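You operate a simulated robot arm through the tools that you are given. There is no shell and no other tool.

The job below is to be done with a simulated robot arm. You get a single attempt, and the scene is never put back.

## Task
Tip pail 2 into the lift's bin and send it up to hopper 5.
Fine: put the pail back and shut the lift door before pressing the green button; wait till the bin is down. Set down upright: steel pail.

Only the result counts: the job must be done as asked and must still hold three seconds after the hand-in. Knocking over, shifting, dropping, spilling or breaking anything else fails it.

## Robot
A 6-joint arm with a two-finger gripper, fixed in place. Base frame: the origin is at the foot of the arm, x ahead of it, y to its left, z up. Readings come in mm, degrees, newtons and seconds.
Its first joint turns from -166.0 to 166.0 degrees. Payload 3.43 kg.
The tool frame sits at the grasp point between the pads (the TCP): z along the fingers, y along the line on which they close. The tips reach 20 mm beyond it. Largest opening 190 mm; the body of the gripper starts 248 mm behind the TCP.
Orientation is that of the tool frame in the base frame, as a unit quaternion [w, x, y, z]. With the fingers straight down and closing along the base's y, the tool's x points along the base's -x, its y along +y and its z along -z.

## Interface
- The arm moves only by the tool nudge_tool. Its argument "increments" is text: rows parted by semicolons, each of 7 numbers parted by spaces: the shift along the tool's x, y, z in cm, then the turn, a rotation vector about the tool's x, y, z in degrees, then the closure in counts, from 0 (fully open) to 255 (shut). In form: dx dy dz ax ay az hand; .... A call has 1 to 20 rows; each row shifts and turns the commanded pose from where the row before left it, along the tool's axes as they then stand. Each row takes 0.2 s and may step no farther than 50 mm and 8.6 degrees from the row before; otherwise, or with a gripper value out of range, the whole call is refused. A pose out of reach is approached as far as the arm can. The call stops where the force on the tool passes 80 N (or 10 N more than at its start, if that is more) or the arm is blocked; 0.2 s more then pass. Each finger travels about 45 mm/s and halts on what it meets, pressing with about 37 N; the grip force reading is that of the motor and also rises with nothing between the fingers. The clock runs only during rows and for 0.2 s after the last one: add rows that do not move to give the fingers time. It gives the time, the measured TCP pose, the force on the tool (base axes), the opening and the grip force at its end, in the units of the frame above (readings bear some noise), with the torque about the TCP (base axes, N m) and any sound that the robot's microphone picked up.
- Cameras (640 x 400 px; columns grow to the right, rows downward): "scene" is fixed at [49.8, 500, 1550.4]; the picture's right is [-0.20, -0.98, 0.00], its down [-0.45, 0.09, -0.89] and it looks along [0.87, -0.18, -0.46] (base axes); focal length 345 px, centre (320, 200). "wrist" rides on the gripper at [70, -8, -288] in the tool frame; the picture's right is [0.12, 0.99, 0.00], its down [-0.96, 0.12, -0.25] and it looks along [-0.25, 0.03, 0.97] (tool axes); focal length 261 px, centre (320, 200). There is no depth. A picture from a camera that has moved, and an enlarged one, comes with that camera's place and axes in the base frame and with its lens.
- camera(camera): a new picture of that camera. The clock stands still meanwhile.
- move_column(by): slides the trunk up (or, below 0, down) by that many mm; the arm rides with it, the base frame stays. It gives what a move gives, with no picture.
- inspect(camera, box): a new picture of the part [left, top, right, bottom] of that camera's present view, enlarged. The clock stands still meanwhile.
- sign_off(): hands the job in; it is judged then, once.

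Places have to be worked out from the pictures, the camera data and where the tool is seen. Open the gripper and draw the arm clear of the work before you hand the job in, unless the task says otherwise.

The tools are called after ">>>" as a command line: name --argument value ..., lists and objects as JSON in quotes. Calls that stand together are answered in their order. nudge_tool: Moves the arm, as the interface text tells. Its arguments: {"type":"object","properties":{"increments":{"type":"string"}},"required":["increments"]} The other tools are called the same way: move_column (by) slides the trunk up or down; camera (camera) takes a picture; inspect (camera, box) takes an enlarged picture of a part of a camera's view; sign_off () hands the job in.

At the start:

```text
clock: 0.0
eef_pos: [717.7, 59.1, 1274.3]
orientation: [0.0, -0.001, 1.0, 0.0]
wrist_force: [0.1, -1.1, -0.9]
moment: [-0.02, 0.01, -0.01]
opening: 189.8
grip_force: 0.0
trunk travel left (down, up): [-175.0, 65.0]
```

scene: 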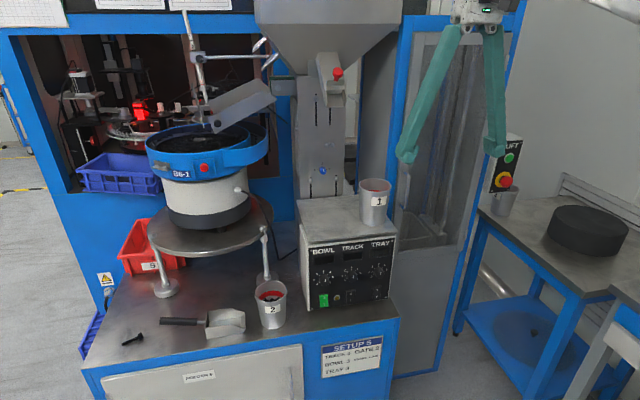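
wrist: 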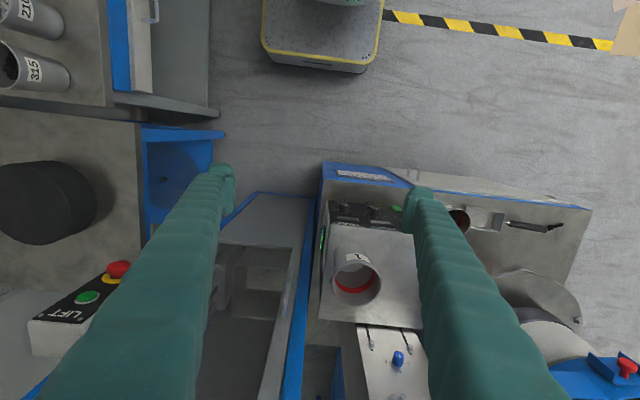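

I start by looking more closely at the scene: the lift, its door and the button box, and the two pails.

>>> inspect --camera "scene" --box '[380, 0, 540, 100]'

>>> inspect --camera "scene" --box '[380, 100, 540, 200]'

>>> inspect --camera "scene" --box '[380, 180, 540, 280]'

>>> inspect --camera "scene" --box '[200, 260, 360, 360]'

>>> inspect --camera "scene" --box '[240, 0, 400, 100]'

>>> inspect --camera "scene" --box '[290, 160, 450, 260]'

>>> inspect --camera "wrist" --box '[160, 160, 480, 400]'

```text
4.00 times, centred on (460, 50) of scene
camera zoom: at [49.8, 500.0, 1550.4], right [-0.2, -0.98, 0.0], down [-0.45, 0.09, -0.89], along [0.87, -0.18, -0.46], focal length 1378 px, centre (-240, 800)
```

zoom: 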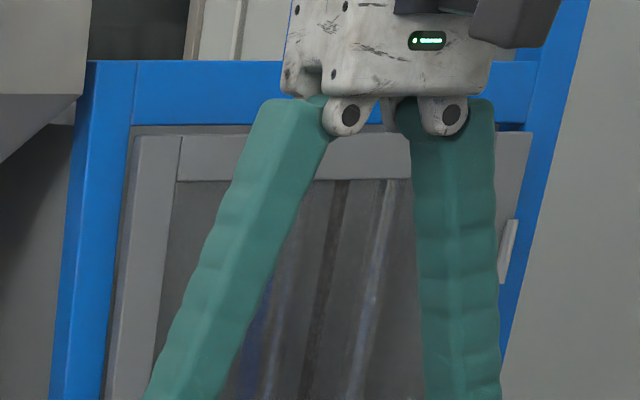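

```text
4.00 times, centred on (460, 150) of scene
camera zoom: at [49.8, 500.0, 1550.4], right [-0.2, -0.98, 0.0], down [-0.45, 0.09, -0.89], along [0.87, -0.18, -0.46], focal length 1378 px, centre (-240, 400)
```

zoom: 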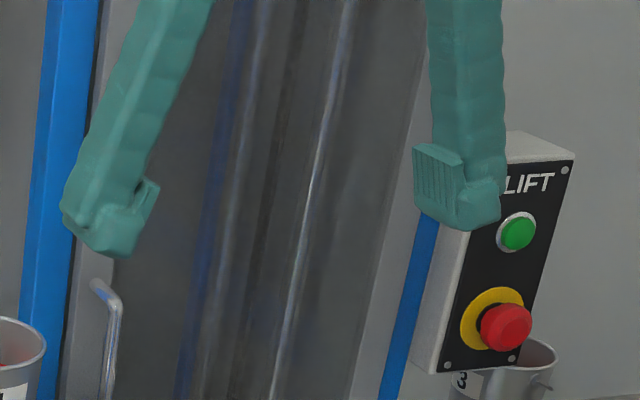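

```text
4.00 times, centred on (460, 230) of scene
camera zoom: at [49.8, 500.0, 1550.4], right [-0.2, -0.98, 0.0], down [-0.45, 0.09, -0.89], along [0.87, -0.18, -0.46], focal length 1378 px, centre (-240, 80)
```

zoom: 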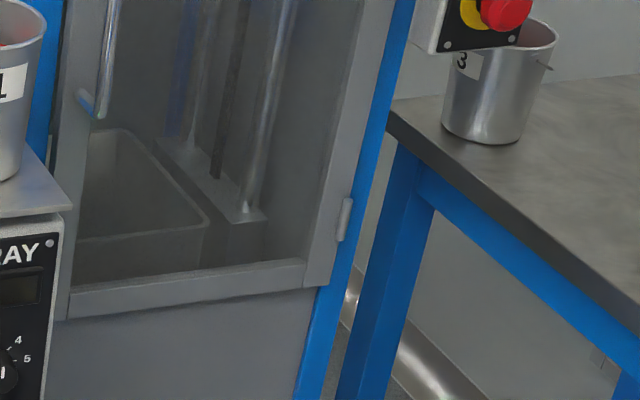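

```text
4.00 times, centred on (280, 310) of scene
camera zoom: at [49.8, 500.0, 1550.4], right [-0.2, -0.98, 0.0], down [-0.45, 0.09, -0.89], along [0.87, -0.18, -0.46], focal length 1378 px, centre (480, -240)
```

zoom: 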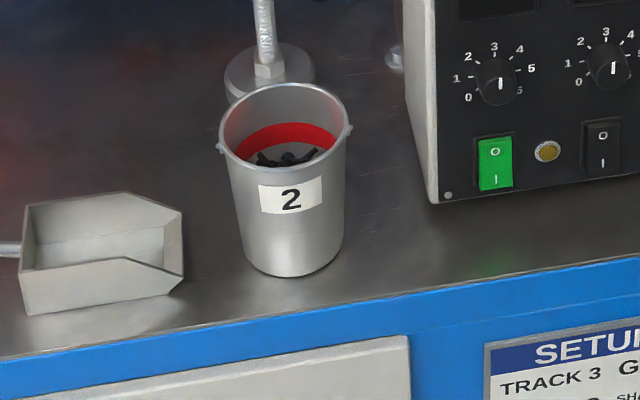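

```text
4.00 times, centred on (320, 50) of scene
camera zoom: at [49.8, 500.0, 1550.4], right [-0.2, -0.98, 0.0], down [-0.45, 0.09, -0.89], along [0.87, -0.18, -0.46], focal length 1378 px, centre (320, 800)
```

zoom: 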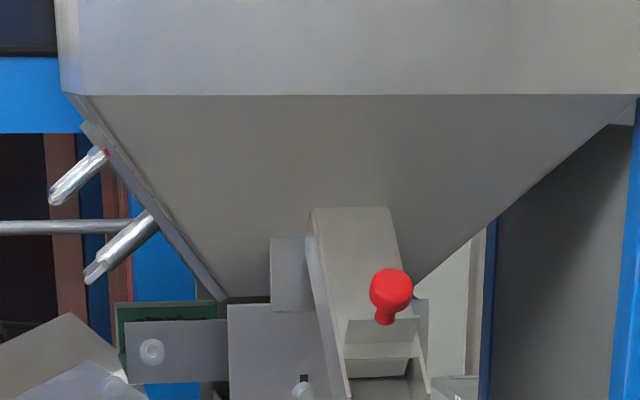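

```text
4.00 times, centred on (370, 210) of scene
camera zoom: at [49.8, 500.0, 1550.4], right [-0.2, -0.98, 0.0], down [-0.45, 0.09, -0.89], along [0.87, -0.18, -0.46], focal length 1378 px, centre (120, 160)
```

zoom: 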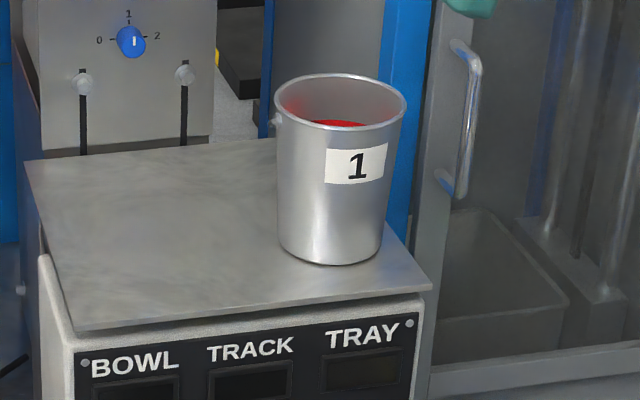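

```text
1.67 times, centred on (320, 280) of wrist
camera zoom: at [647.4, 51.5, 1561.9], right [-0.12, 0.99, 0.0], down [0.96, 0.12, 0.25], along [0.25, 0.03, -0.97], focal length 434 px, centre (320, 67)
```

zoom: 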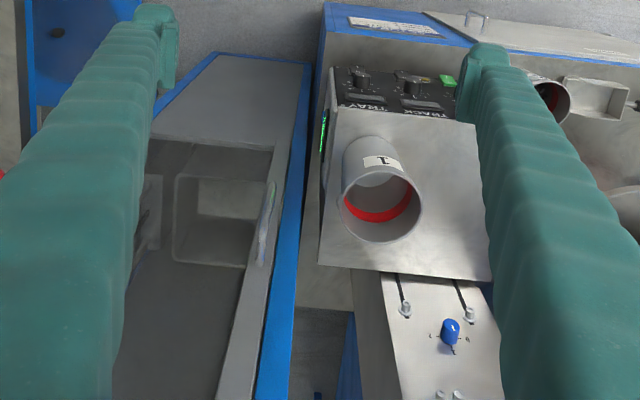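

The lift door looks shut, with its handle at about (977, 25, 1073) and its hinges at about y = -260. Pail 2's rim is near (852, 482, 828). I turn the tool towards horizontal so the wrist camera can see the lift.

>>> nudge_tool --increments "0 0 0 0 -8.2 0 0;0 0 0 0 -8.2 0 0;0 0 0 0 -8.2 0 0;0 0 0 0 -8.2 0 0;0 0 0 0 -8.2 0 0;0 0 0 0 -8.2 0 0;0 0 0 0 -8.2 0 0"

>>> camera --camera "wrist"

>>> camera --camera "scene"

```text
clock: 1.6
eef_pos: [718.1, 60.0, 1273.6]
orientation: [0.481, -0.002, 0.877, 0.001]
wrist_force: [0.4, 0.4, -0.1]
moment: [-0.03, 0.0, -0.03]
opening: 190.0
grip_force: 0.0
trunk travel left (down, up): [-175.0, 65.0]
```

```text
taken
camera wrist: at [437.6, 51.8, 1368.7], right [-0.06, 0.99, -0.1], down [0.31, 0.12, 0.94], along [0.95, 0.03, -0.31], focal length 261 px, centre (320, 200)
```

wrist: 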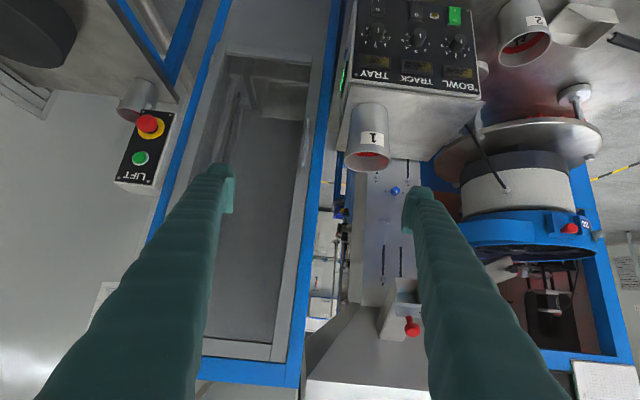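

```text
taken
```

scene: 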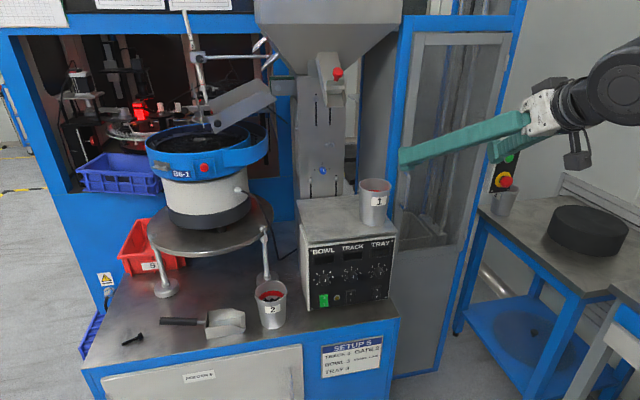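

The wrist camera now sees the lift and button box (upside down). I enlarge the key parts to measure them.

>>> inspect --camera "wrist" --box '[200, 40, 360, 200]'

>>> inspect --camera "wrist" --box '[90, 60, 210, 210]'

>>> inspect --camera "wrist" --box '[440, 0, 640, 120]'

>>> inspect --camera "scene" --box '[390, 20, 530, 140]'

>>> inspect --camera "scene" --box '[380, 180, 480, 270]'

```text
2.50 times, centred on (280, 120) of wrist
camera zoom: at [437.6, 51.8, 1368.7], right [-0.06, 0.99, -0.1], down [0.31, 0.12, 0.94], along [0.95, 0.03, -0.31], focal length 652 px, centre (420, 400)
```

zoom: 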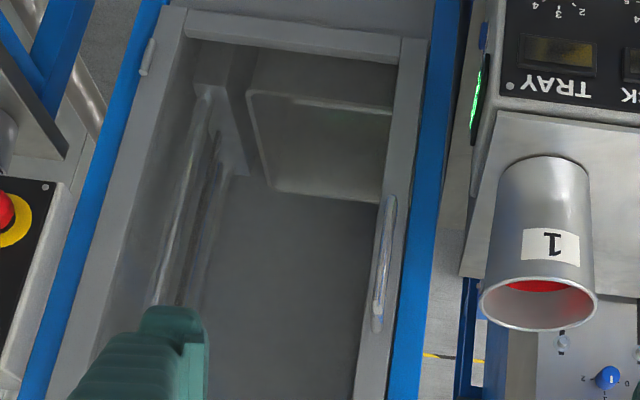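

```text
2.67 times, centred on (150, 135) of wrist
camera zoom: at [437.6, 51.8, 1368.7], right [-0.06, 0.99, -0.1], down [0.31, 0.12, 0.94], along [0.95, 0.03, -0.31], focal length 695 px, centre (773, 373)
```

zoom: 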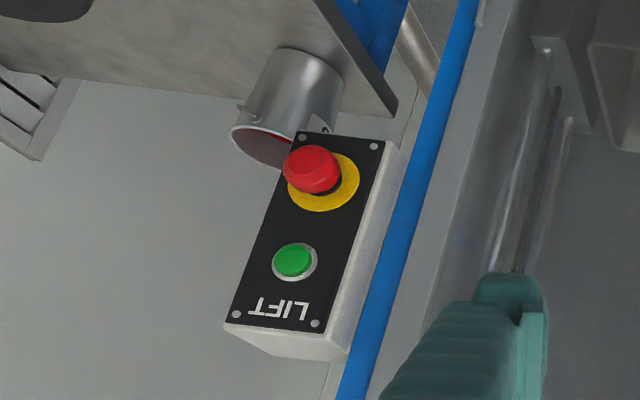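

```text
3.20 times, centred on (540, 60) of wrist
camera zoom: at [437.6, 51.8, 1368.7], right [-0.06, 0.99, -0.1], down [0.31, 0.12, 0.94], along [0.95, 0.03, -0.31], focal length 834 px, centre (-384, 648)
```

zoom: 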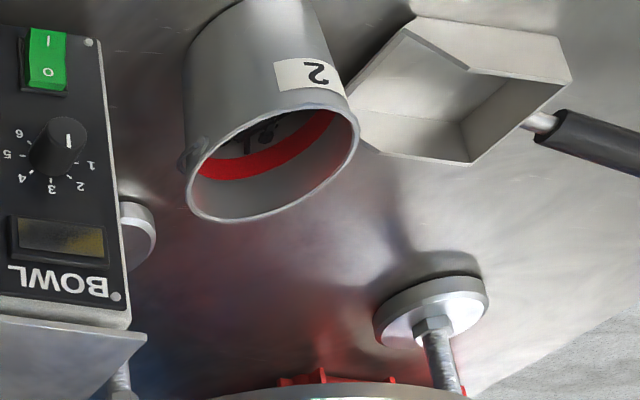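

```text
3.33 times, centred on (460, 80) of scene
camera zoom: at [49.8, 500.0, 1550.4], right [-0.2, -0.98, 0.0], down [-0.45, 0.09, -0.89], along [0.87, -0.18, -0.46], focal length 1149 px, centre (-147, 600)
```

zoom: 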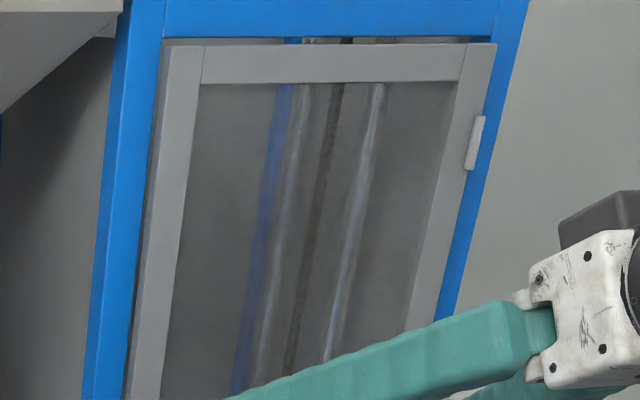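

```text
4.44 times, centred on (430, 225) of scene
camera zoom: at [49.8, 500.0, 1550.4], right [-0.2, -0.98, 0.0], down [-0.45, 0.09, -0.89], along [0.87, -0.18, -0.46], focal length 1532 px, centre (-169, 89)
```

zoom: 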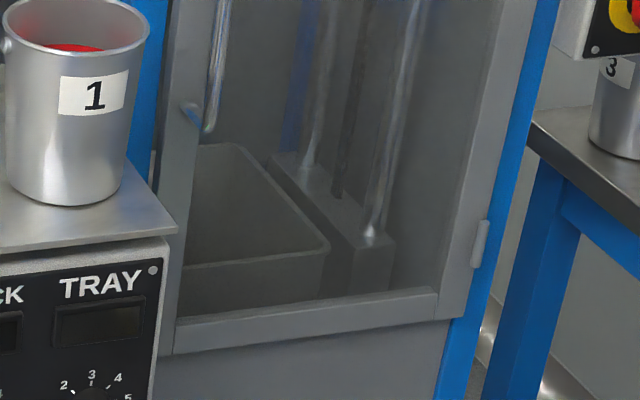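

The readings so far put the handle bar at about x 975, y 20, z 995–1125, the bin rim at about x 1098–1293, y -178 to 0, z 784, and the green button near (996, -345, 1140). I level the tool and move in front of the handle with a narrower opening.

>>> nudge_tool --increments "0 0 0 0 -8.1 0 140;0 0 0 0 -8.1 0 140;0 0 0 0 -8.1 0 140;0 0 0 0 -8.1 0 140;4.2 -0.8 2.0 0 0 0 140;4.2 -0.8 2.0 0 0 0 140;4.2 -0.8 2.0 0 0 0 140;4.2 -0.8 2.0 0 0 0 140;4.2 -0.8 2.0 0 0 0 140;0 0 0 0 0 0 140"

>>> camera --camera "wrist"

>>> camera --camera "scene"

```text
clock: 3.8
eef_pos: [819.9, 68.6, 1123.8]
orientation: [0.705, 0.005, 0.709, -0.005]
wrist_force: [-0.2, 0.2, -0.5]
moment: [0.01, -0.01, 0.0]
opening: 85.7
grip_force: 0.1
out of reach, approached as far as the arm can: row 7, 8, 9
trunk travel left (down, up): [-175.0, 65.0]
```

```text
taken
camera wrist: at [530.8, 64.5, 1054.1], right [0.01, 0.99, -0.12], down [-0.24, 0.12, 0.96], along [0.97, 0.02, 0.24], focal length 261 px, centre (320, 200)
```

wrist: 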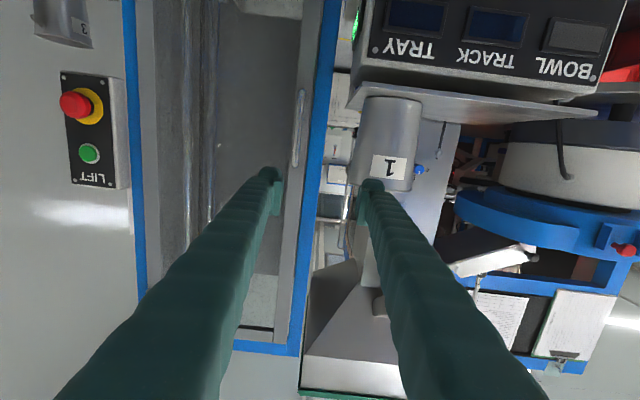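

```text
taken
```

scene: 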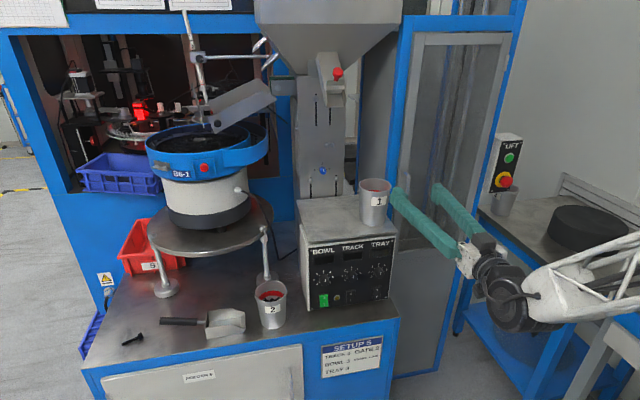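

Part of the move was reported out of reach, probably because the arm is folded too far. I step forward away from the base to see whether the pose becomes reachable.

>>> nudge_tool --increments "0 0 2 0 0 0 140;0 0 2 0 0 0 140;0 0 0 0 0 0 140"

```text
clock: 4.6
eef_pos: [857.4, 78.8, 1125.4]
orientation: [0.705, 0.003, 0.709, -0.003]
wrist_force: [0.1, 0.4, 0.0]
moment: [-0.01, -0.01, 0.01]
opening: 85.6
grip_force: 0.1
out of reach, approached as far as the arm can: row 1, 2
trunk travel left (down, up): [-175.0, 65.0]
```

The height stalls near z 1124 with a level tool, which looks like a joint limit. The column can lower the arm, so I slide it down 100 mm and read the pose.

>>> move_column --by -100

>>> camera --camera "scene"

```text
clock: 5.9
eef_pos: [856.7, 77.7, 1024.4]
orientation: [0.705, 0.004, 0.709, -0.005]
wrist_force: [-0.4, 0.0, 0.5]
moment: [0.0, -0.01, 0.01]
opening: 85.5
grip_force: 0.0
trunk travel left (down, up): [-75.0, 165.0]
```

```text
taken
```

scene: 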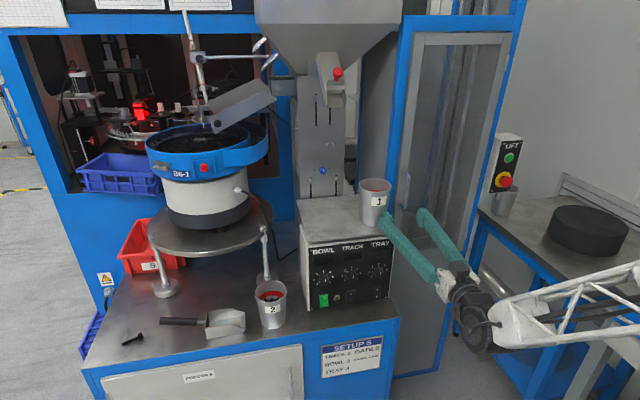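

The left finger is close to pail 1, so I back off along the tool axis and shift towards the door's side (-y).

>>> nudge_tool --increments "0 0 -3 0 0 0 140;0 0 -3 0 0 0 140;0 0 0 0 0 0 140"

>>> inspect --camera "scene" --box '[340, 150, 540, 290]'

```text
clock: 6.7
eef_pos: [803.9, 81.9, 1032.5]
orientation: [0.703, 0.004, 0.711, -0.005]
wrist_force: [-0.9, -0.1, -0.5]
moment: [0.0, -0.01, -0.02]
opening: 85.5
grip_force: 0.0
out of reach, approached as far as the arm can: row 2
trunk travel left (down, up): [-75.0, 165.0]
```

```text
2.86 times, centred on (440, 220) of scene
camera zoom: at [49.8, 500.0, 1550.4], right [-0.2, -0.98, 0.0], down [-0.45, 0.09, -0.89], along [0.87, -0.18, -0.46], focal length 985 px, centre (-23, 143)
```

zoom: 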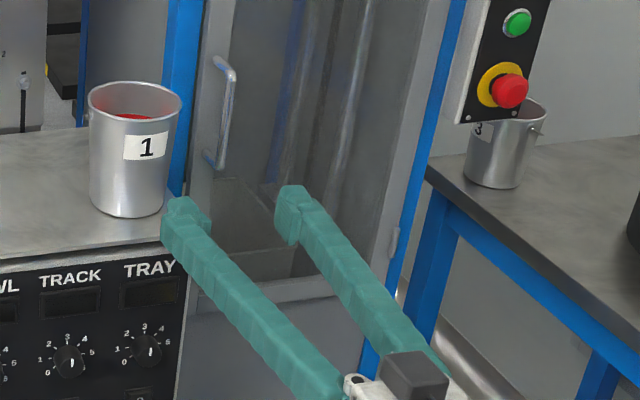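

Pail 1 is untouched and the fingers are just right of it. Now I shift in -y to line up with the handle and go forward in small steps to learn where reach opens up.

>>> nudge_tool --increments "-1 -3 0 0 0 0 140;-1 -3 0 0 0 0 140;0 0 0 0 0 0 140"

```text
clock: 7.5
eef_pos: [800.6, 45.7, 1049.3]
orientation: [0.704, 0.012, 0.71, -0.012]
wrist_force: [0.2, -0.2, -0.7]
moment: [0.02, -0.03, -0.03]
opening: 85.7
grip_force: 0.1
out of reach, approached as far as the arm can: row 1, 2
trunk travel left (down, up): [-75.0, 165.0]
```

The reachable boundary seems to depend on wrist bend. I pitch the tool about 25° down and retry getting to y = 20.

>>> nudge_tool --increments "0 0 0 0 8.3 0 140;0 0 0 0 8.3 0 140;0 0 0 0 8.3 0 140;0 -1.3 0 0 0 0 140;0 -1.3 0 0 0 0 140;0 0 0 0 0 0 140"

```text
clock: 8.9
eef_pos: [800.4, 19.7, 1049.4]
orientation: [0.536, 0.005, 0.844, -0.003]
wrist_force: [0.3, -0.2, -0.1]
moment: [0.01, 0.01, 0.0]
opening: 85.6
grip_force: 0.0
trunk travel left (down, up): [-75.0, 165.0]
```

That worked with the tool pitched 25° down. I move closer, to about (880, 20, 1060), and look.

>>> nudge_tool --increments "-2.15 0 3.4 0 0 0 140;-2.15 0 3.4 0 0 0 140;0 0 0 0 0 0 140"

>>> camera --camera "wrist"

>>> inspect --camera "scene" --box '[340, 150, 540, 290]'

```text
clock: 9.7
eef_pos: [880.9, 21.3, 1057.2]
orientation: [0.535, 0.005, 0.845, -0.004]
wrist_force: [0.1, 0.1, 0.5]
moment: [0.01, 0.01, 0.01]
opening: 85.9
grip_force: 0.1
trunk travel left (down, up): [-75.0, 165.0]
```

```text
taken
camera wrist: at [591.0, 15.4, 1116.1], right [-0.04, 0.99, -0.11], down [0.19, 0.11, 0.98], along [0.98, 0.02, -0.19], focal length 261 px, centre (320, 200)
```

wrist: 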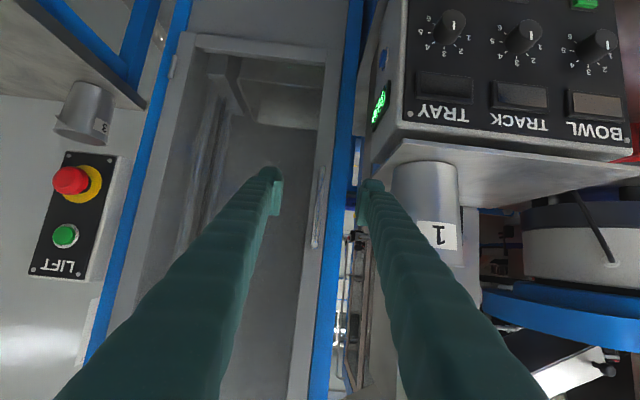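

```text
2.86 times, centred on (440, 220) of scene
camera zoom: at [49.8, 500.0, 1550.4], right [-0.2, -0.98, 0.0], down [-0.45, 0.09, -0.89], along [0.87, -0.18, -0.46], focal length 985 px, centre (-23, 143)
```

zoom: 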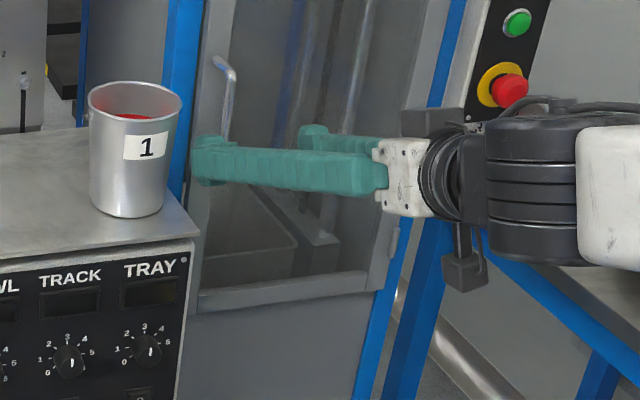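

The handle triangulates to about (972, 22, 995–1115), nicely centred between the fingers. I narrow to about 44 mm and advance so the bar sits between the pads.

>>> nudge_tool --increments "0 0 0 0 0 0 196;0 0 0 0 0 0 196;0 0 0 0 0 0 196;-0.85 0 1.81 0 0 0 196;-0.85 0 1.81 0 0 0 196;-0.85 0 1.81 0 0 0 196;-0.85 0 1.81 0 0 0 196;0 0 0 0 0 0 196"

>>> camera --camera "wrist"

>>> inspect --camera "scene" --box '[340, 120, 540, 260]'

```text
clock: 11.5
eef_pos: [959.0, 19.0, 1058.3]
orientation: [0.536, 0.004, 0.844, -0.002]
wrist_force: [-0.6, 1.4, 0.0]
moment: [0.0, -0.02, 0.01]
opening: 44.0
grip_force: 0.1
trunk travel left (down, up): [-75.0, 165.0]
```

```text
taken
camera wrist: at [670.2, 13.5, 1117.2], right [-0.04, 0.99, -0.11], down [0.19, 0.11, 0.98], along [0.98, 0.02, -0.19], focal length 261 px, centre (320, 200)
```

wrist: 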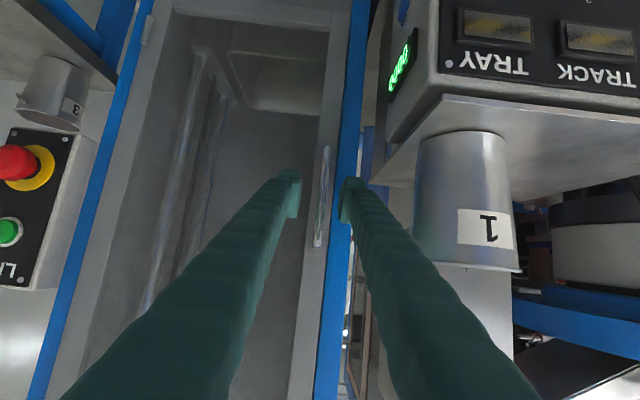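

```text
2.86 times, centred on (440, 190) of scene
camera zoom: at [49.8, 500.0, 1550.4], right [-0.2, -0.98, 0.0], down [-0.45, 0.09, -0.89], along [0.87, -0.18, -0.46], focal length 985 px, centre (-23, 229)
```

zoom: 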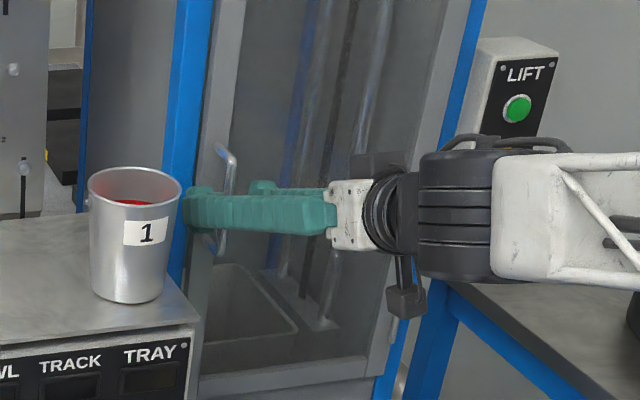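

The bar lies between the fingertips. I advance about 11 mm more and close on it.

>>> nudge_tool --increments "-0.25 0.1 0.5 0 0 0 196;-0.25 0.1 0.5 0 0 0 196;0 0 0 0 0 0 255;0 0 0 0 0 0 255;0 0 0 0 0 0 255;0 0 0 0 0 0 255"

>>> inspect --camera "scene" --box '[380, 130, 480, 230]'

>>> inspect --camera "wrist" --box '[240, 100, 400, 260]'

```text
clock: 12.9
eef_pos: [971.2, 20.7, 1058.6]
orientation: [0.535, 0.005, 0.845, -0.004]
wrist_force: [-0.1, 3.2, -0.8]
moment: [0.04, -0.01, 0.02]
opening: 10.8
grip_force: 44.2
trunk travel left (down, up): [-75.0, 165.0]
```

```text
4.00 times, centred on (430, 180) of scene
camera zoom: at [49.8, 500.0, 1550.4], right [-0.2, -0.98, 0.0], down [-0.45, 0.09, -0.89], along [0.87, -0.18, -0.46], focal length 1378 px, centre (-120, 280)
```

zoom: 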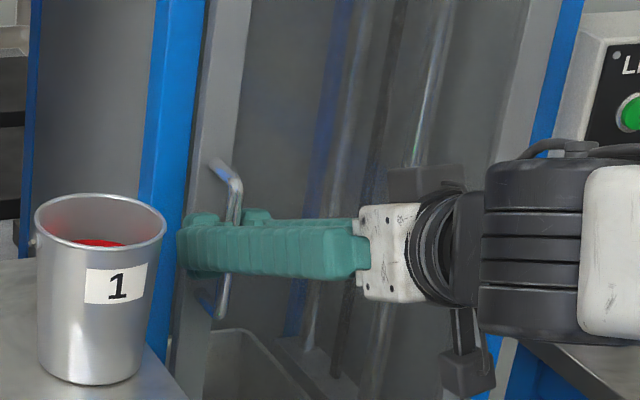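

```text
2.50 times, centred on (320, 180) of wrist
camera zoom: at [681.3, 16.0, 1117.6], right [-0.04, 0.99, -0.11], down [0.19, 0.11, 0.98], along [0.98, 0.02, -0.19], focal length 652 px, centre (320, 250)
```

zoom: 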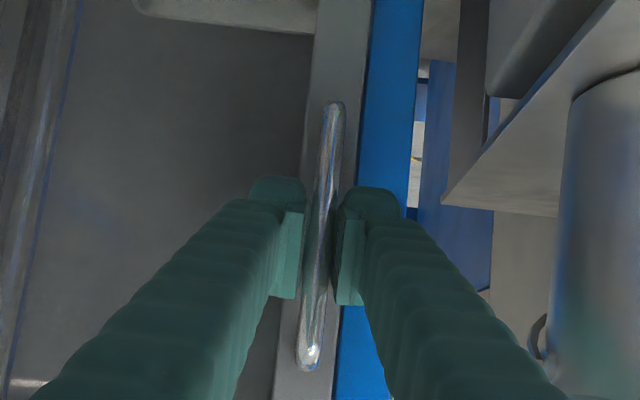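

The bar is firmly gripped (11 mm). I pull the door open along an arc about the hinge near (1005, -262), two short steps first to check the force.

>>> nudge_tool --increments "1.04 -0.4 -2.22 0 0 0 255;1.02 -0.62 -2.18 0 0 0 255;0 0 0 0 0 0 255"

```text
clock: 13.7
eef_pos: [922.5, 9.7, 1057.7]
orientation: [0.535, 0.006, 0.845, -0.004]
wrist_force: [2.6, -7.9, -8.4]
moment: [-0.08, -0.27, -0.04]
opening: 10.5
grip_force: 43.7
trunk travel left (down, up): [-75.0, 165.0]
```

The door is moving with small forces. I continue the arc to about 30°.

>>> nudge_tool --increments "0.99 -0.95 -2.12 0 0 0 255;0.96 -1.15 -2.05 0 0 0 255;0.92 -1.3 -1.96 0 0 0 255;0.87 -1.45 -1.86 0 0 0 255;0 0 0 0 0 0 255"

>>> camera --camera "scene"

>>> camera --camera "wrist"

```text
clock: 14.9
eef_pos: [840.0, -31.9, 1062.7]
orientation: [0.536, 0.004, 0.844, -0.003]
wrist_force: [-0.3, 1.7, -2.9]
moment: [0.02, 0.21, 0.07]
opening: 10.8
grip_force: 43.7
out of reach, approached as far as the arm can: row 3
trunk travel left (down, up): [-75.0, 165.0]
```

```text
taken
```

scene: 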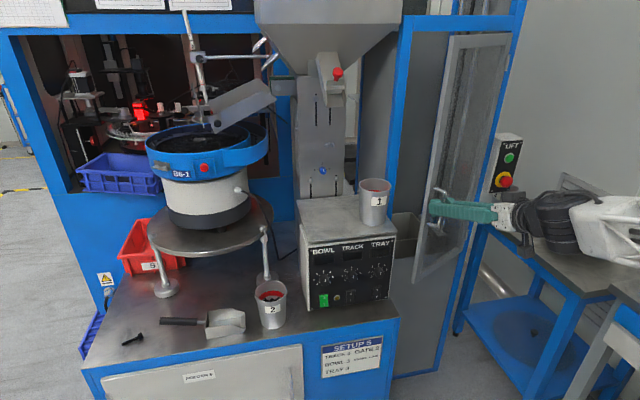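

```text
taken
camera wrist: at [550.1, -36.5, 1121.3], right [-0.04, 0.99, -0.11], down [0.18, 0.11, 0.98], along [0.98, 0.02, -0.19], focal length 261 px, centre (320, 200)
```

wrist: 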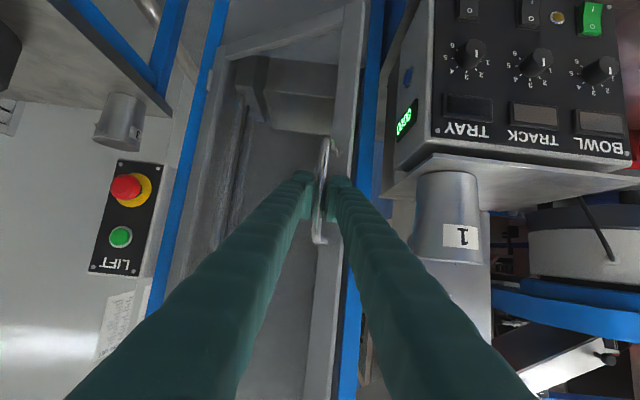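

The door is open about 28° and the arc fits a pivot at (1011, -268), radius 291. I pitch the tool a bit further down for more reach and continue along the arc.

>>> nudge_tool --increments "0 0 0 0 8 0 255;0 0 0 0 8 0 255;1.55 -1.98 -1.79 0 0 0 255;1.42 -2.16 -1.63 0 0 0 255;1.25 -2.37 -1.44 0 0 0 255;1.09 -2.55 -1.25 0 0 0 255;0 0 0 0 0 0 255"

>>> camera --camera "scene"

>>> camera --camera "wrist"

```text
clock: 16.5
eef_pos: [764.0, -123.7, 1036.0]
orientation: [0.535, 0.005, 0.845, -0.003]
wrist_force: [48.0, -28.1, 21.9]
moment: [-0.4, -0.68, 0.12]
opening: 10.1
grip_force: 43.5
out of reach, approached as far as the arm can: row 1, 2
trunk travel left (down, up): [-75.0, 165.0]
```

```text
taken
```

scene: 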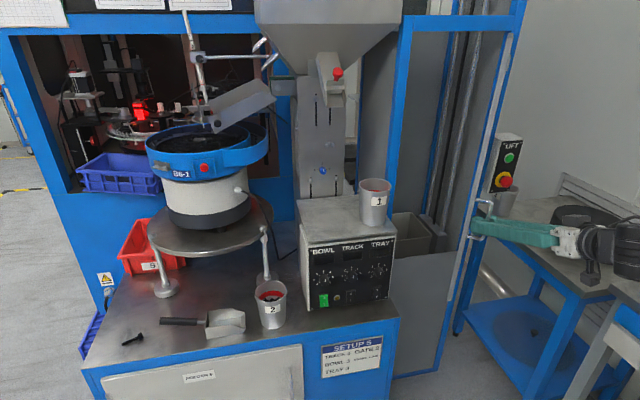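

```text
taken
camera wrist: at [474.7, -127.3, 1095.9], right [-0.04, 0.99, -0.11], down [0.19, 0.11, 0.98], along [0.98, 0.02, -0.19], focal length 261 px, centre (320, 200)
```

wrist: 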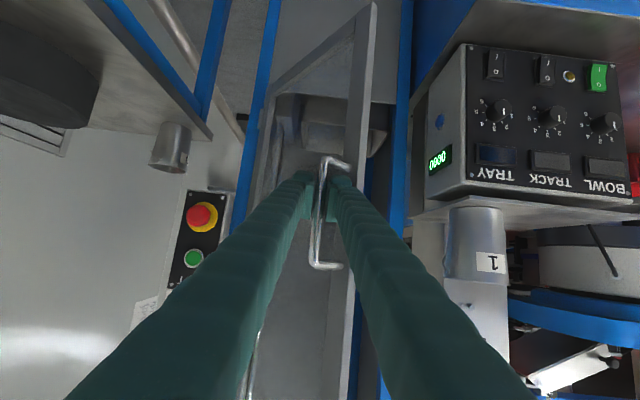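

The door is now about 52° open, but the pitch change was refused and some force built up. I release the handle a little and back the fingers off the bar.

>>> nudge_tool --increments "0 0 0 0 0 0 215;0 0 0 0 0 0 215;0 0 0 0 0 0 215;0 0 -2 0 0 0 215;0 0 -2 0 0 0 215;0 0 -2 0 0 0 215;0 0 0 0 0 0 215"

>>> camera --camera "scene"

>>> camera --camera "wrist"

```text
clock: 18.1
eef_pos: [709.3, -121.0, 1064.8]
orientation: [0.536, 0.005, 0.844, -0.003]
wrist_force: [-0.3, -0.2, 0.6]
moment: [0.0, 0.01, 0.0]
opening: 29.6
grip_force: 0.0
trunk travel left (down, up): [-75.0, 165.0]
```

```text
taken
```

scene: 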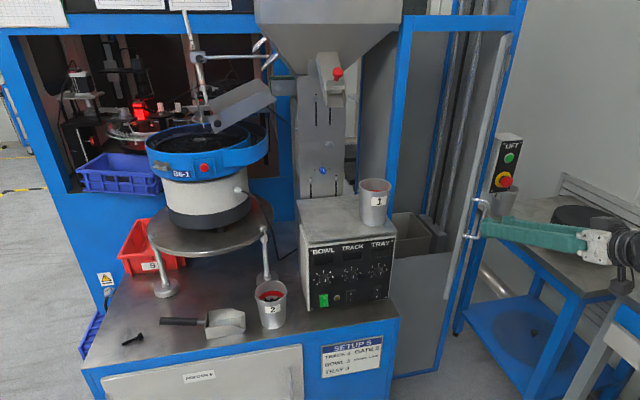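

```text
taken
camera wrist: at [420.4, -125.9, 1122.9], right [-0.04, 0.99, -0.11], down [0.19, 0.11, 0.98], along [0.98, 0.02, -0.19], focal length 261 px, centre (320, 200)
```

wrist: 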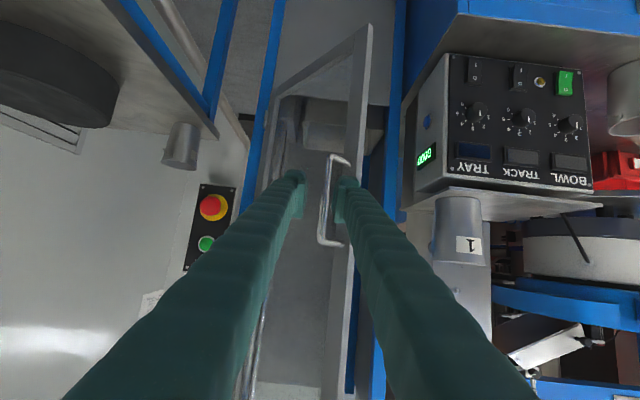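

The door stays where it was left. I close the fingers, go around the free edge at about (762, -74), reach inside it, and will then push the door wider from its inner face.

>>> nudge_tool --increments "0 0 0 0 0 0 255;0 3.6 0 0 0 0 255;0 3.6 0 0 0 0 255;0 3.6 0 0 0 0 255;-1.13 0 2.4 0 0 0 255;-1.13 0 2.4 0 0 0 255;-1.13 0 2.4 0 0 0 255;-1.13 0 2.4 0 0 0 255;0 0 0 0 0 0 255"

>>> camera --camera "wrist"

>>> camera --camera "scene"

```text
clock: 20.1
eef_pos: [816.5, -15.1, 1063.3]
orientation: [0.536, 0.004, 0.844, -0.002]
wrist_force: [-0.3, -0.2, 0.3]
moment: [-0.02, 0.03, 0.0]
opening: 0.0
grip_force: 34.3
trunk travel left (down, up): [-75.0, 165.0]
```

```text
taken
camera wrist: at [526.5, -20.1, 1122.1], right [-0.04, 0.99, -0.11], down [0.19, 0.11, 0.98], along [0.98, 0.02, -0.19], focal length 261 px, centre (320, 200)
```

wrist: 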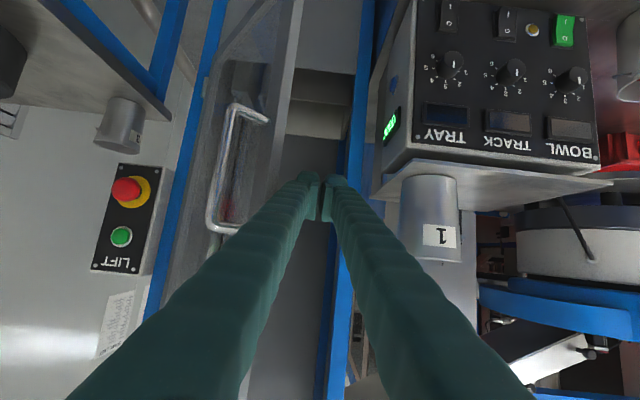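

```text
taken
```

scene: 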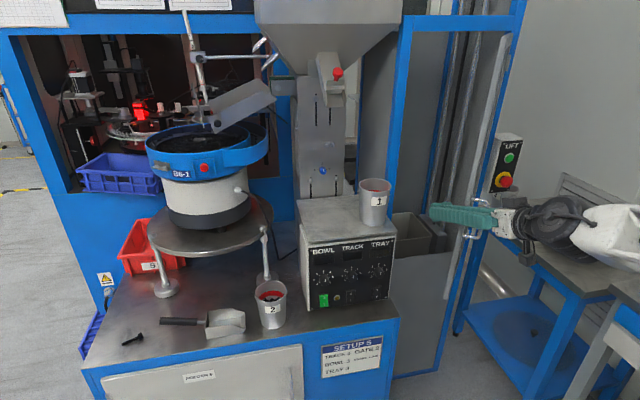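

The fingers are inside the door edge. Now I push in -y to swing the door wider.

>>> nudge_tool --increments "0 -2.5 0 0 0 0 255;0 -2.5 0 0 0 0 255;0 -2.5 0 0 0 0 255;0 -2.5 0 0 0 0 255;0 -2.5 0 0 0 0 255;0 0 0 0 0 0 255"

>>> camera --camera "wrist"

```text
clock: 21.5
eef_pos: [814.3, -133.6, 1063.2]
orientation: [0.536, 0.004, 0.844, -0.002]
wrist_force: [-0.1, 0.7, -0.1]
moment: [0.01, 0.02, 0.02]
opening: 0.0
grip_force: 34.0
out of reach, approached as far as the arm can: row 1
trunk travel left (down, up): [-75.0, 165.0]
```

```text
taken
camera wrist: at [524.0, -138.7, 1121.5], right [-0.04, 0.99, -0.11], down [0.19, 0.11, 0.98], along [0.98, 0.02, -0.19], focal length 261 px, centre (320, 200)
```

wrist: 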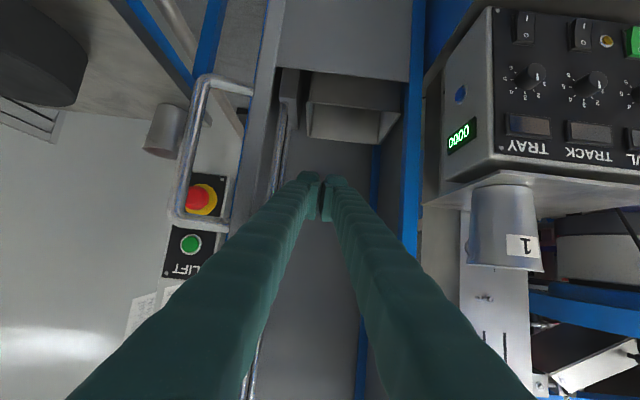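

The door is swinging freely, now around 75–80°. I push further to bring it past 90°.

>>> nudge_tool --increments "0 -2.5 0 0 0 0 255;0 -2.5 0 0 0 0 255;0 -2.5 0 0 0 0 255;0 -2.5 0 0 0 0 255;0 -2.0 0 0 0 0 255;0 0 0 0 0 0 255"

>>> camera --camera "wrist"

>>> camera --camera "scene"

```text
clock: 22.9
eef_pos: [810.8, -254.1, 1064.2]
orientation: [0.537, 0.004, 0.844, -0.003]
wrist_force: [0.8, -0.1, 0.2]
moment: [0.02, -0.02, 0.0]
opening: 0.1
grip_force: 34.5
trunk travel left (down, up): [-75.0, 165.0]
```

```text
taken
camera wrist: at [521.8, -258.9, 1123.3], right [-0.04, 0.99, -0.11], down [0.19, 0.11, 0.98], along [0.98, 0.02, -0.19], focal length 261 px, centre (320, 200)
```

wrist: 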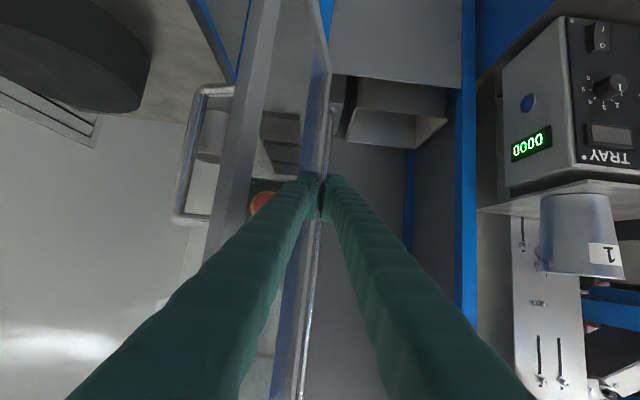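

```text
taken
```

scene: 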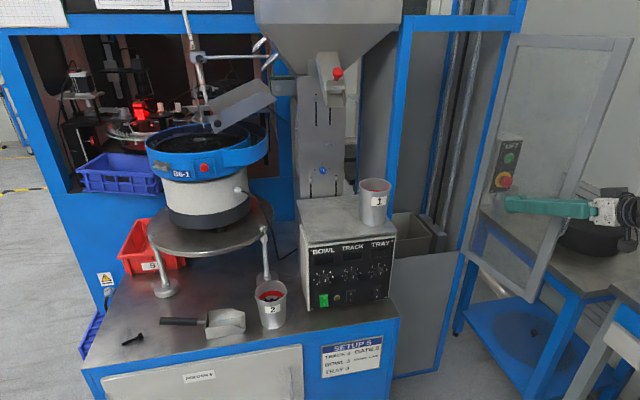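

The door is well past 90°. Now I can see the bin directly; I enlarge both views to measure it.

>>> inspect --camera "scene" --box '[370, 180, 490, 270]'

>>> inspect --camera "wrist" --box '[300, 40, 500, 190]'

```text
4.44 times, centred on (430, 225) of scene
camera zoom: at [49.8, 500.0, 1550.4], right [-0.2, -0.98, 0.0], down [-0.45, 0.09, -0.89], along [0.87, -0.18, -0.46], focal length 1532 px, centre (-169, 89)
```

zoom: 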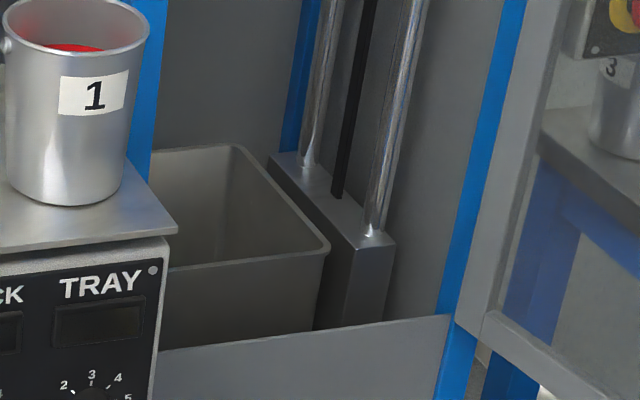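

```text
2.67 times, centred on (400, 115) of wrist
camera zoom: at [521.8, -258.9, 1123.3], right [-0.04, 0.99, -0.11], down [0.19, 0.11, 0.98], along [0.98, 0.02, -0.19], focal length 695 px, centre (107, 427)
```

zoom: 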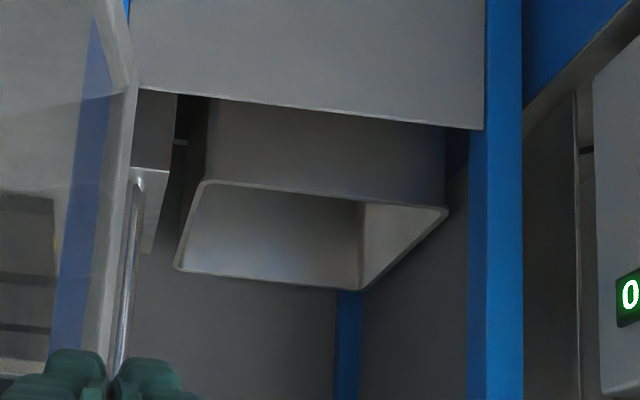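

The bin rim works out at x 1110–1305, y -183 to 43, z 772. Before fetching the pail I test the empty-handed reach into the lift, moving back to y = -70 and then forward.

>>> nudge_tool --increments "0 3.7 0 0 0 0 255;0 3.7 0 0 0 0 255;0 3.7 0 0 0 0 255;0 3.7 0 0 0 0 255;0 3.7 0 0 0 0 255;0.45 0 4.41 0 0 0 255;0.45 0 4.41 0 0 0 255;0.45 0 4.41 0 0 0 255;0.45 0 4.41 0 0 0 255;0.45 0 4.41 0 0 0 255;0 0 0 0 0 0 255"

>>> camera --camera "scene"

```text
clock: 25.3
eef_pos: [1006.4, -69.9, 948.8]
orientation: [0.536, 0.005, 0.844, -0.003]
wrist_force: [-0.1, 0.5, -0.2]
moment: [-0.03, 0.0, 0.0]
opening: 0.3
grip_force: 34.7
trunk travel left (down, up): [-75.0, 165.0]
```

```text
taken
```

scene: 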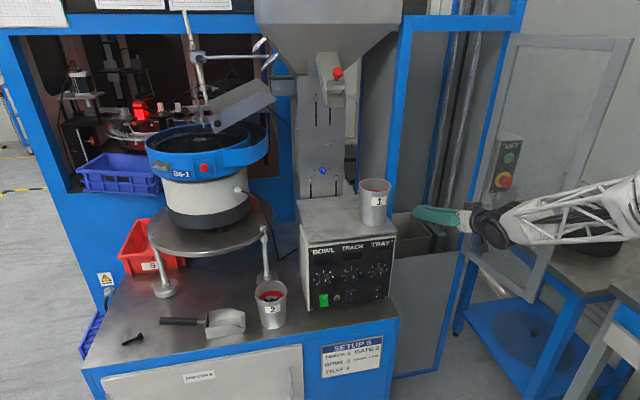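

Reach is fine so far. I continue to the pouring spot above the bin, about (1190, -70, 890), and then test levelling the tool.

>>> nudge_tool --increments "-0.49 0 3.84 0 0 0 255;-0.49 0 3.84 0 0 0 255;-0.49 0 3.84 0 0 0 255;-0.49 0 3.84 0 0 0 255;-0.49 0 3.84 0 0 0 255;0 0 0 0 0 0 255"

>>> nudge_tool --increments "0 0 0 0 -8 0 255;0 0 0 0 -8 0 255;0 0 0 0 0 0 255"

>>> camera --camera "scene"

```text
clock: 26.7
eef_pos: [1189.9, -75.2, 888.2]
orientation: [0.536, 0.005, 0.844, -0.004]
wrist_force: [-0.5, -0.1, -0.2]
moment: [-0.01, -0.02, 0.0]
opening: 0.1
grip_force: 34.5
trunk travel left (down, up): [-75.0, 165.0]
```

```text
clock: 27.5
eef_pos: [1189.8, -73.2, 888.7]
orientation: [0.649, 0.003, 0.761, -0.003]
wrist_force: [0.4, -0.5, 0.3]
moment: [0.02, -0.01, 0.02]
opening: 0.1
grip_force: 33.6
trunk travel left (down, up): [-75.0, 165.0]
```

```text
taken
```

scene: 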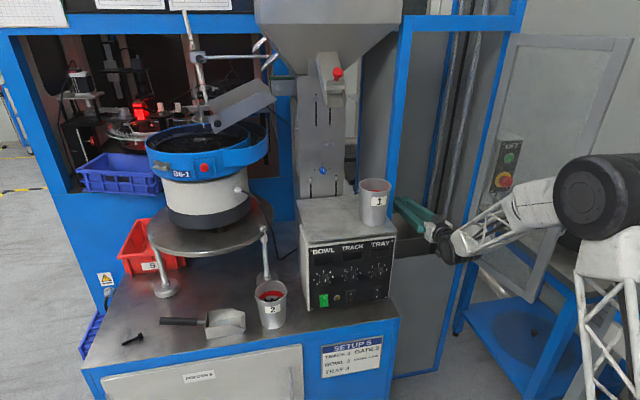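

The level pose inside the lift is reachable. I test the wrist roll here, empty, by 128° about the tool axis, which tips towards +y.

>>> nudge_tool --increments "0 0 0 0 -8 0 255;0 0 0 0 0 -8 255;0 0 0 0 0 -8 255;0 0 0 0 0 -8 255;0 0 0 0 0 -8 255;0 0 0 0 0 -8 255;0 0 0 0 0 -8 255;0 0 0 0 0 -8 255;0 0 0 0 0 -8 255;0 0 0 0 0 -8 255;0 0 0 0 0 -8 255;0 0 0 0 0 -8 255;0 0 0 0 0 -8 255;0 0 0 0 0 -8 255;0 0 0 0 0 -8 255;0 0 0 0 0 -8 255;0 0 0 0 0 -8 255;0 0 0 0 0 0 255"

>>> camera --camera "wrist"

```text
clock: 31.3
eef_pos: [1188.0, -71.6, 889.2]
orientation: [-0.303, 0.64, -0.317, 0.631]
wrist_force: [0.9, 0.1, 0.1]
moment: [-0.01, 0.0, 0.01]
opening: 0.1
grip_force: 34.6
trunk travel left (down, up): [-75.0, 165.0]
```

```text
taken
camera wrist: at [902.4, -118.6, 945.2], right [-0.02, -0.71, -0.71], down [-0.25, 0.69, -0.68], along [0.97, 0.16, -0.2], focal length 261 px, centre (320, 200)
```

wrist: 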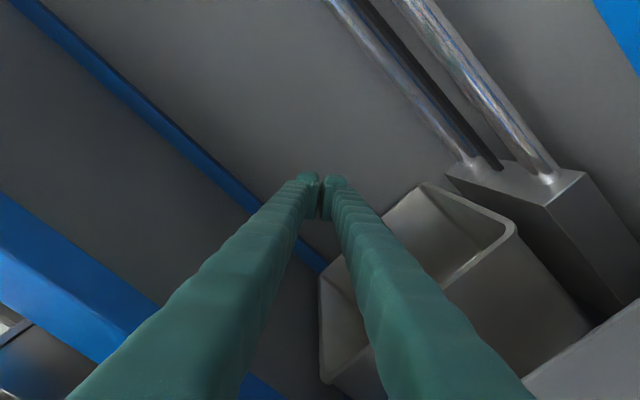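

The roll works through 128° there. I roll back and note the bin is empty and clear of the column beside it.

>>> nudge_tool --increments "0 0 0 0 0 8 255;0 0 0 0 0 8 255;0 0 0 0 0 8 255;0 0 0 0 0 8 255;0 0 0 0 0 8 255;0 0 0 0 0 8 255;0 0 0 0 0 8 255;0 0 0 0 0 8 255;0 0 0 0 0 8 255;0 0 0 0 0 8 255;0 0 0 0 0 8 255;0 0 0 0 0 8 255;0 0 0 0 0 8 255;0 0 0 0 0 8 255;0 0 0 0 0 8 255;0 0 0 0 0 8 255;0 0 0 0 0 0 255"

```text
clock: 34.9
eef_pos: [1189.8, -72.1, 888.3]
orientation: [0.699, 0.004, 0.715, -0.003]
wrist_force: [0.0, 0.4, -0.4]
moment: [-0.02, -0.01, -0.01]
opening: 0.0
grip_force: 34.1
trunk travel left (down, up): [-75.0, 165.0]
```

I now back straight out of the lift to about x = 850, staying level, to learn where level poses stop being reachable.

>>> nudge_tool --increments "0 0 -4.9 0 0 0 255;0 0 -4.9 0 0 0 255;0 0 -4.9 0 0 0 255;0 0 -4.9 0 0 0 255;0 0 -4.9 0 0 0 255;0 0 -4.9 0 0 0 255;0 0 -4.9 0 0 0 255;0 0 0 0 0 0 255"

```text
clock: 36.7
eef_pos: [894.2, -74.1, 913.9]
orientation: [0.699, 0.004, 0.715, -0.004]
wrist_force: [0.4, 0.4, 0.4]
moment: [0.0, -0.06, 0.02]
opening: 0.0
grip_force: 34.2
out of reach, approached as far as the arm can: row 6, 7
trunk travel left (down, up): [-75.0, 165.0]
```

Level reach ends near x 900 at z 914, so I'll pick with the column lower and a slight pitch. Now I raise the arm clear of everything before crossing over to pail 2.

>>> nudge_tool --increments "-4.5 0 0 0 0 0 255;-4.5 0 0 0 0 0 255;-4.5 0 0 0 0 0 255;-4.5 0 0 0 0 0 255;-4.5 0 0 0 0 0 255;-4.5 0 0 0 0 0 255;0 0 0 0 8 0 255;0 0 -4 0 0 0 255;0 0 0 0 0 0 255"

```text
clock: 38.7
eef_pos: [858.8, -71.9, 1190.0]
orientation: [0.648, 0.003, 0.762, -0.003]
wrist_force: [0.1, -0.2, 0.5]
moment: [0.04, 0.0, 0.01]
opening: 0.0
grip_force: 34.4
trunk travel left (down, up): [-75.0, 165.0]
```

All reached at 9° pitch. I retreat to x ≈ 780, then traverse to y ≈ 480 in front of the bench.

>>> nudge_tool --increments "0 0 -4 0 0 0 200;0 0 -4 0 0 0 200;0 4.6 0 0 0 0 200;0 4.6 0 0 0 0 200;0 4.6 0 0 0 0 200;0 4.6 0 0 0 0 200;0 4.6 0 0 0 0 200;0 4.6 0 0 0 0 200;0 4.6 0 0 0 0 200;0 4.6 0 0 0 0 200;0 4.6 0 0 0 0 200;0 4.6 0 0 0 0 200;0 4.6 0 0 0 0 200;0 4.6 0 0 0 0 200;0 0 0 0 0 0 200"

>>> camera --camera "wrist"

```text
clock: 41.9
eef_pos: [783.9, 479.6, 1203.3]
orientation: [0.648, 0.005, 0.762, -0.004]
wrist_force: [0.2, 1.1, 0.6]
moment: [-0.04, 0.01, 0.04]
opening: 40.9
grip_force: 0.1
trunk travel left (down, up): [-75.0, 165.0]
```

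```text
taken
camera wrist: at [488.9, 475.2, 1180.4], right [-0.01, 0.99, -0.12], down [-0.09, 0.12, 0.99], along [1.0, 0.02, 0.09], focal length 261 px, centre (320, 200)
```

wrist: 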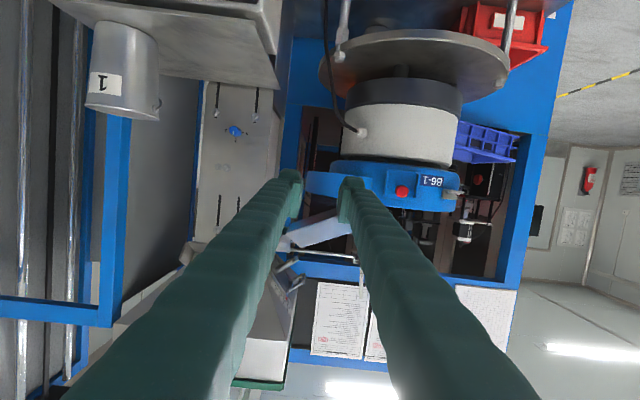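

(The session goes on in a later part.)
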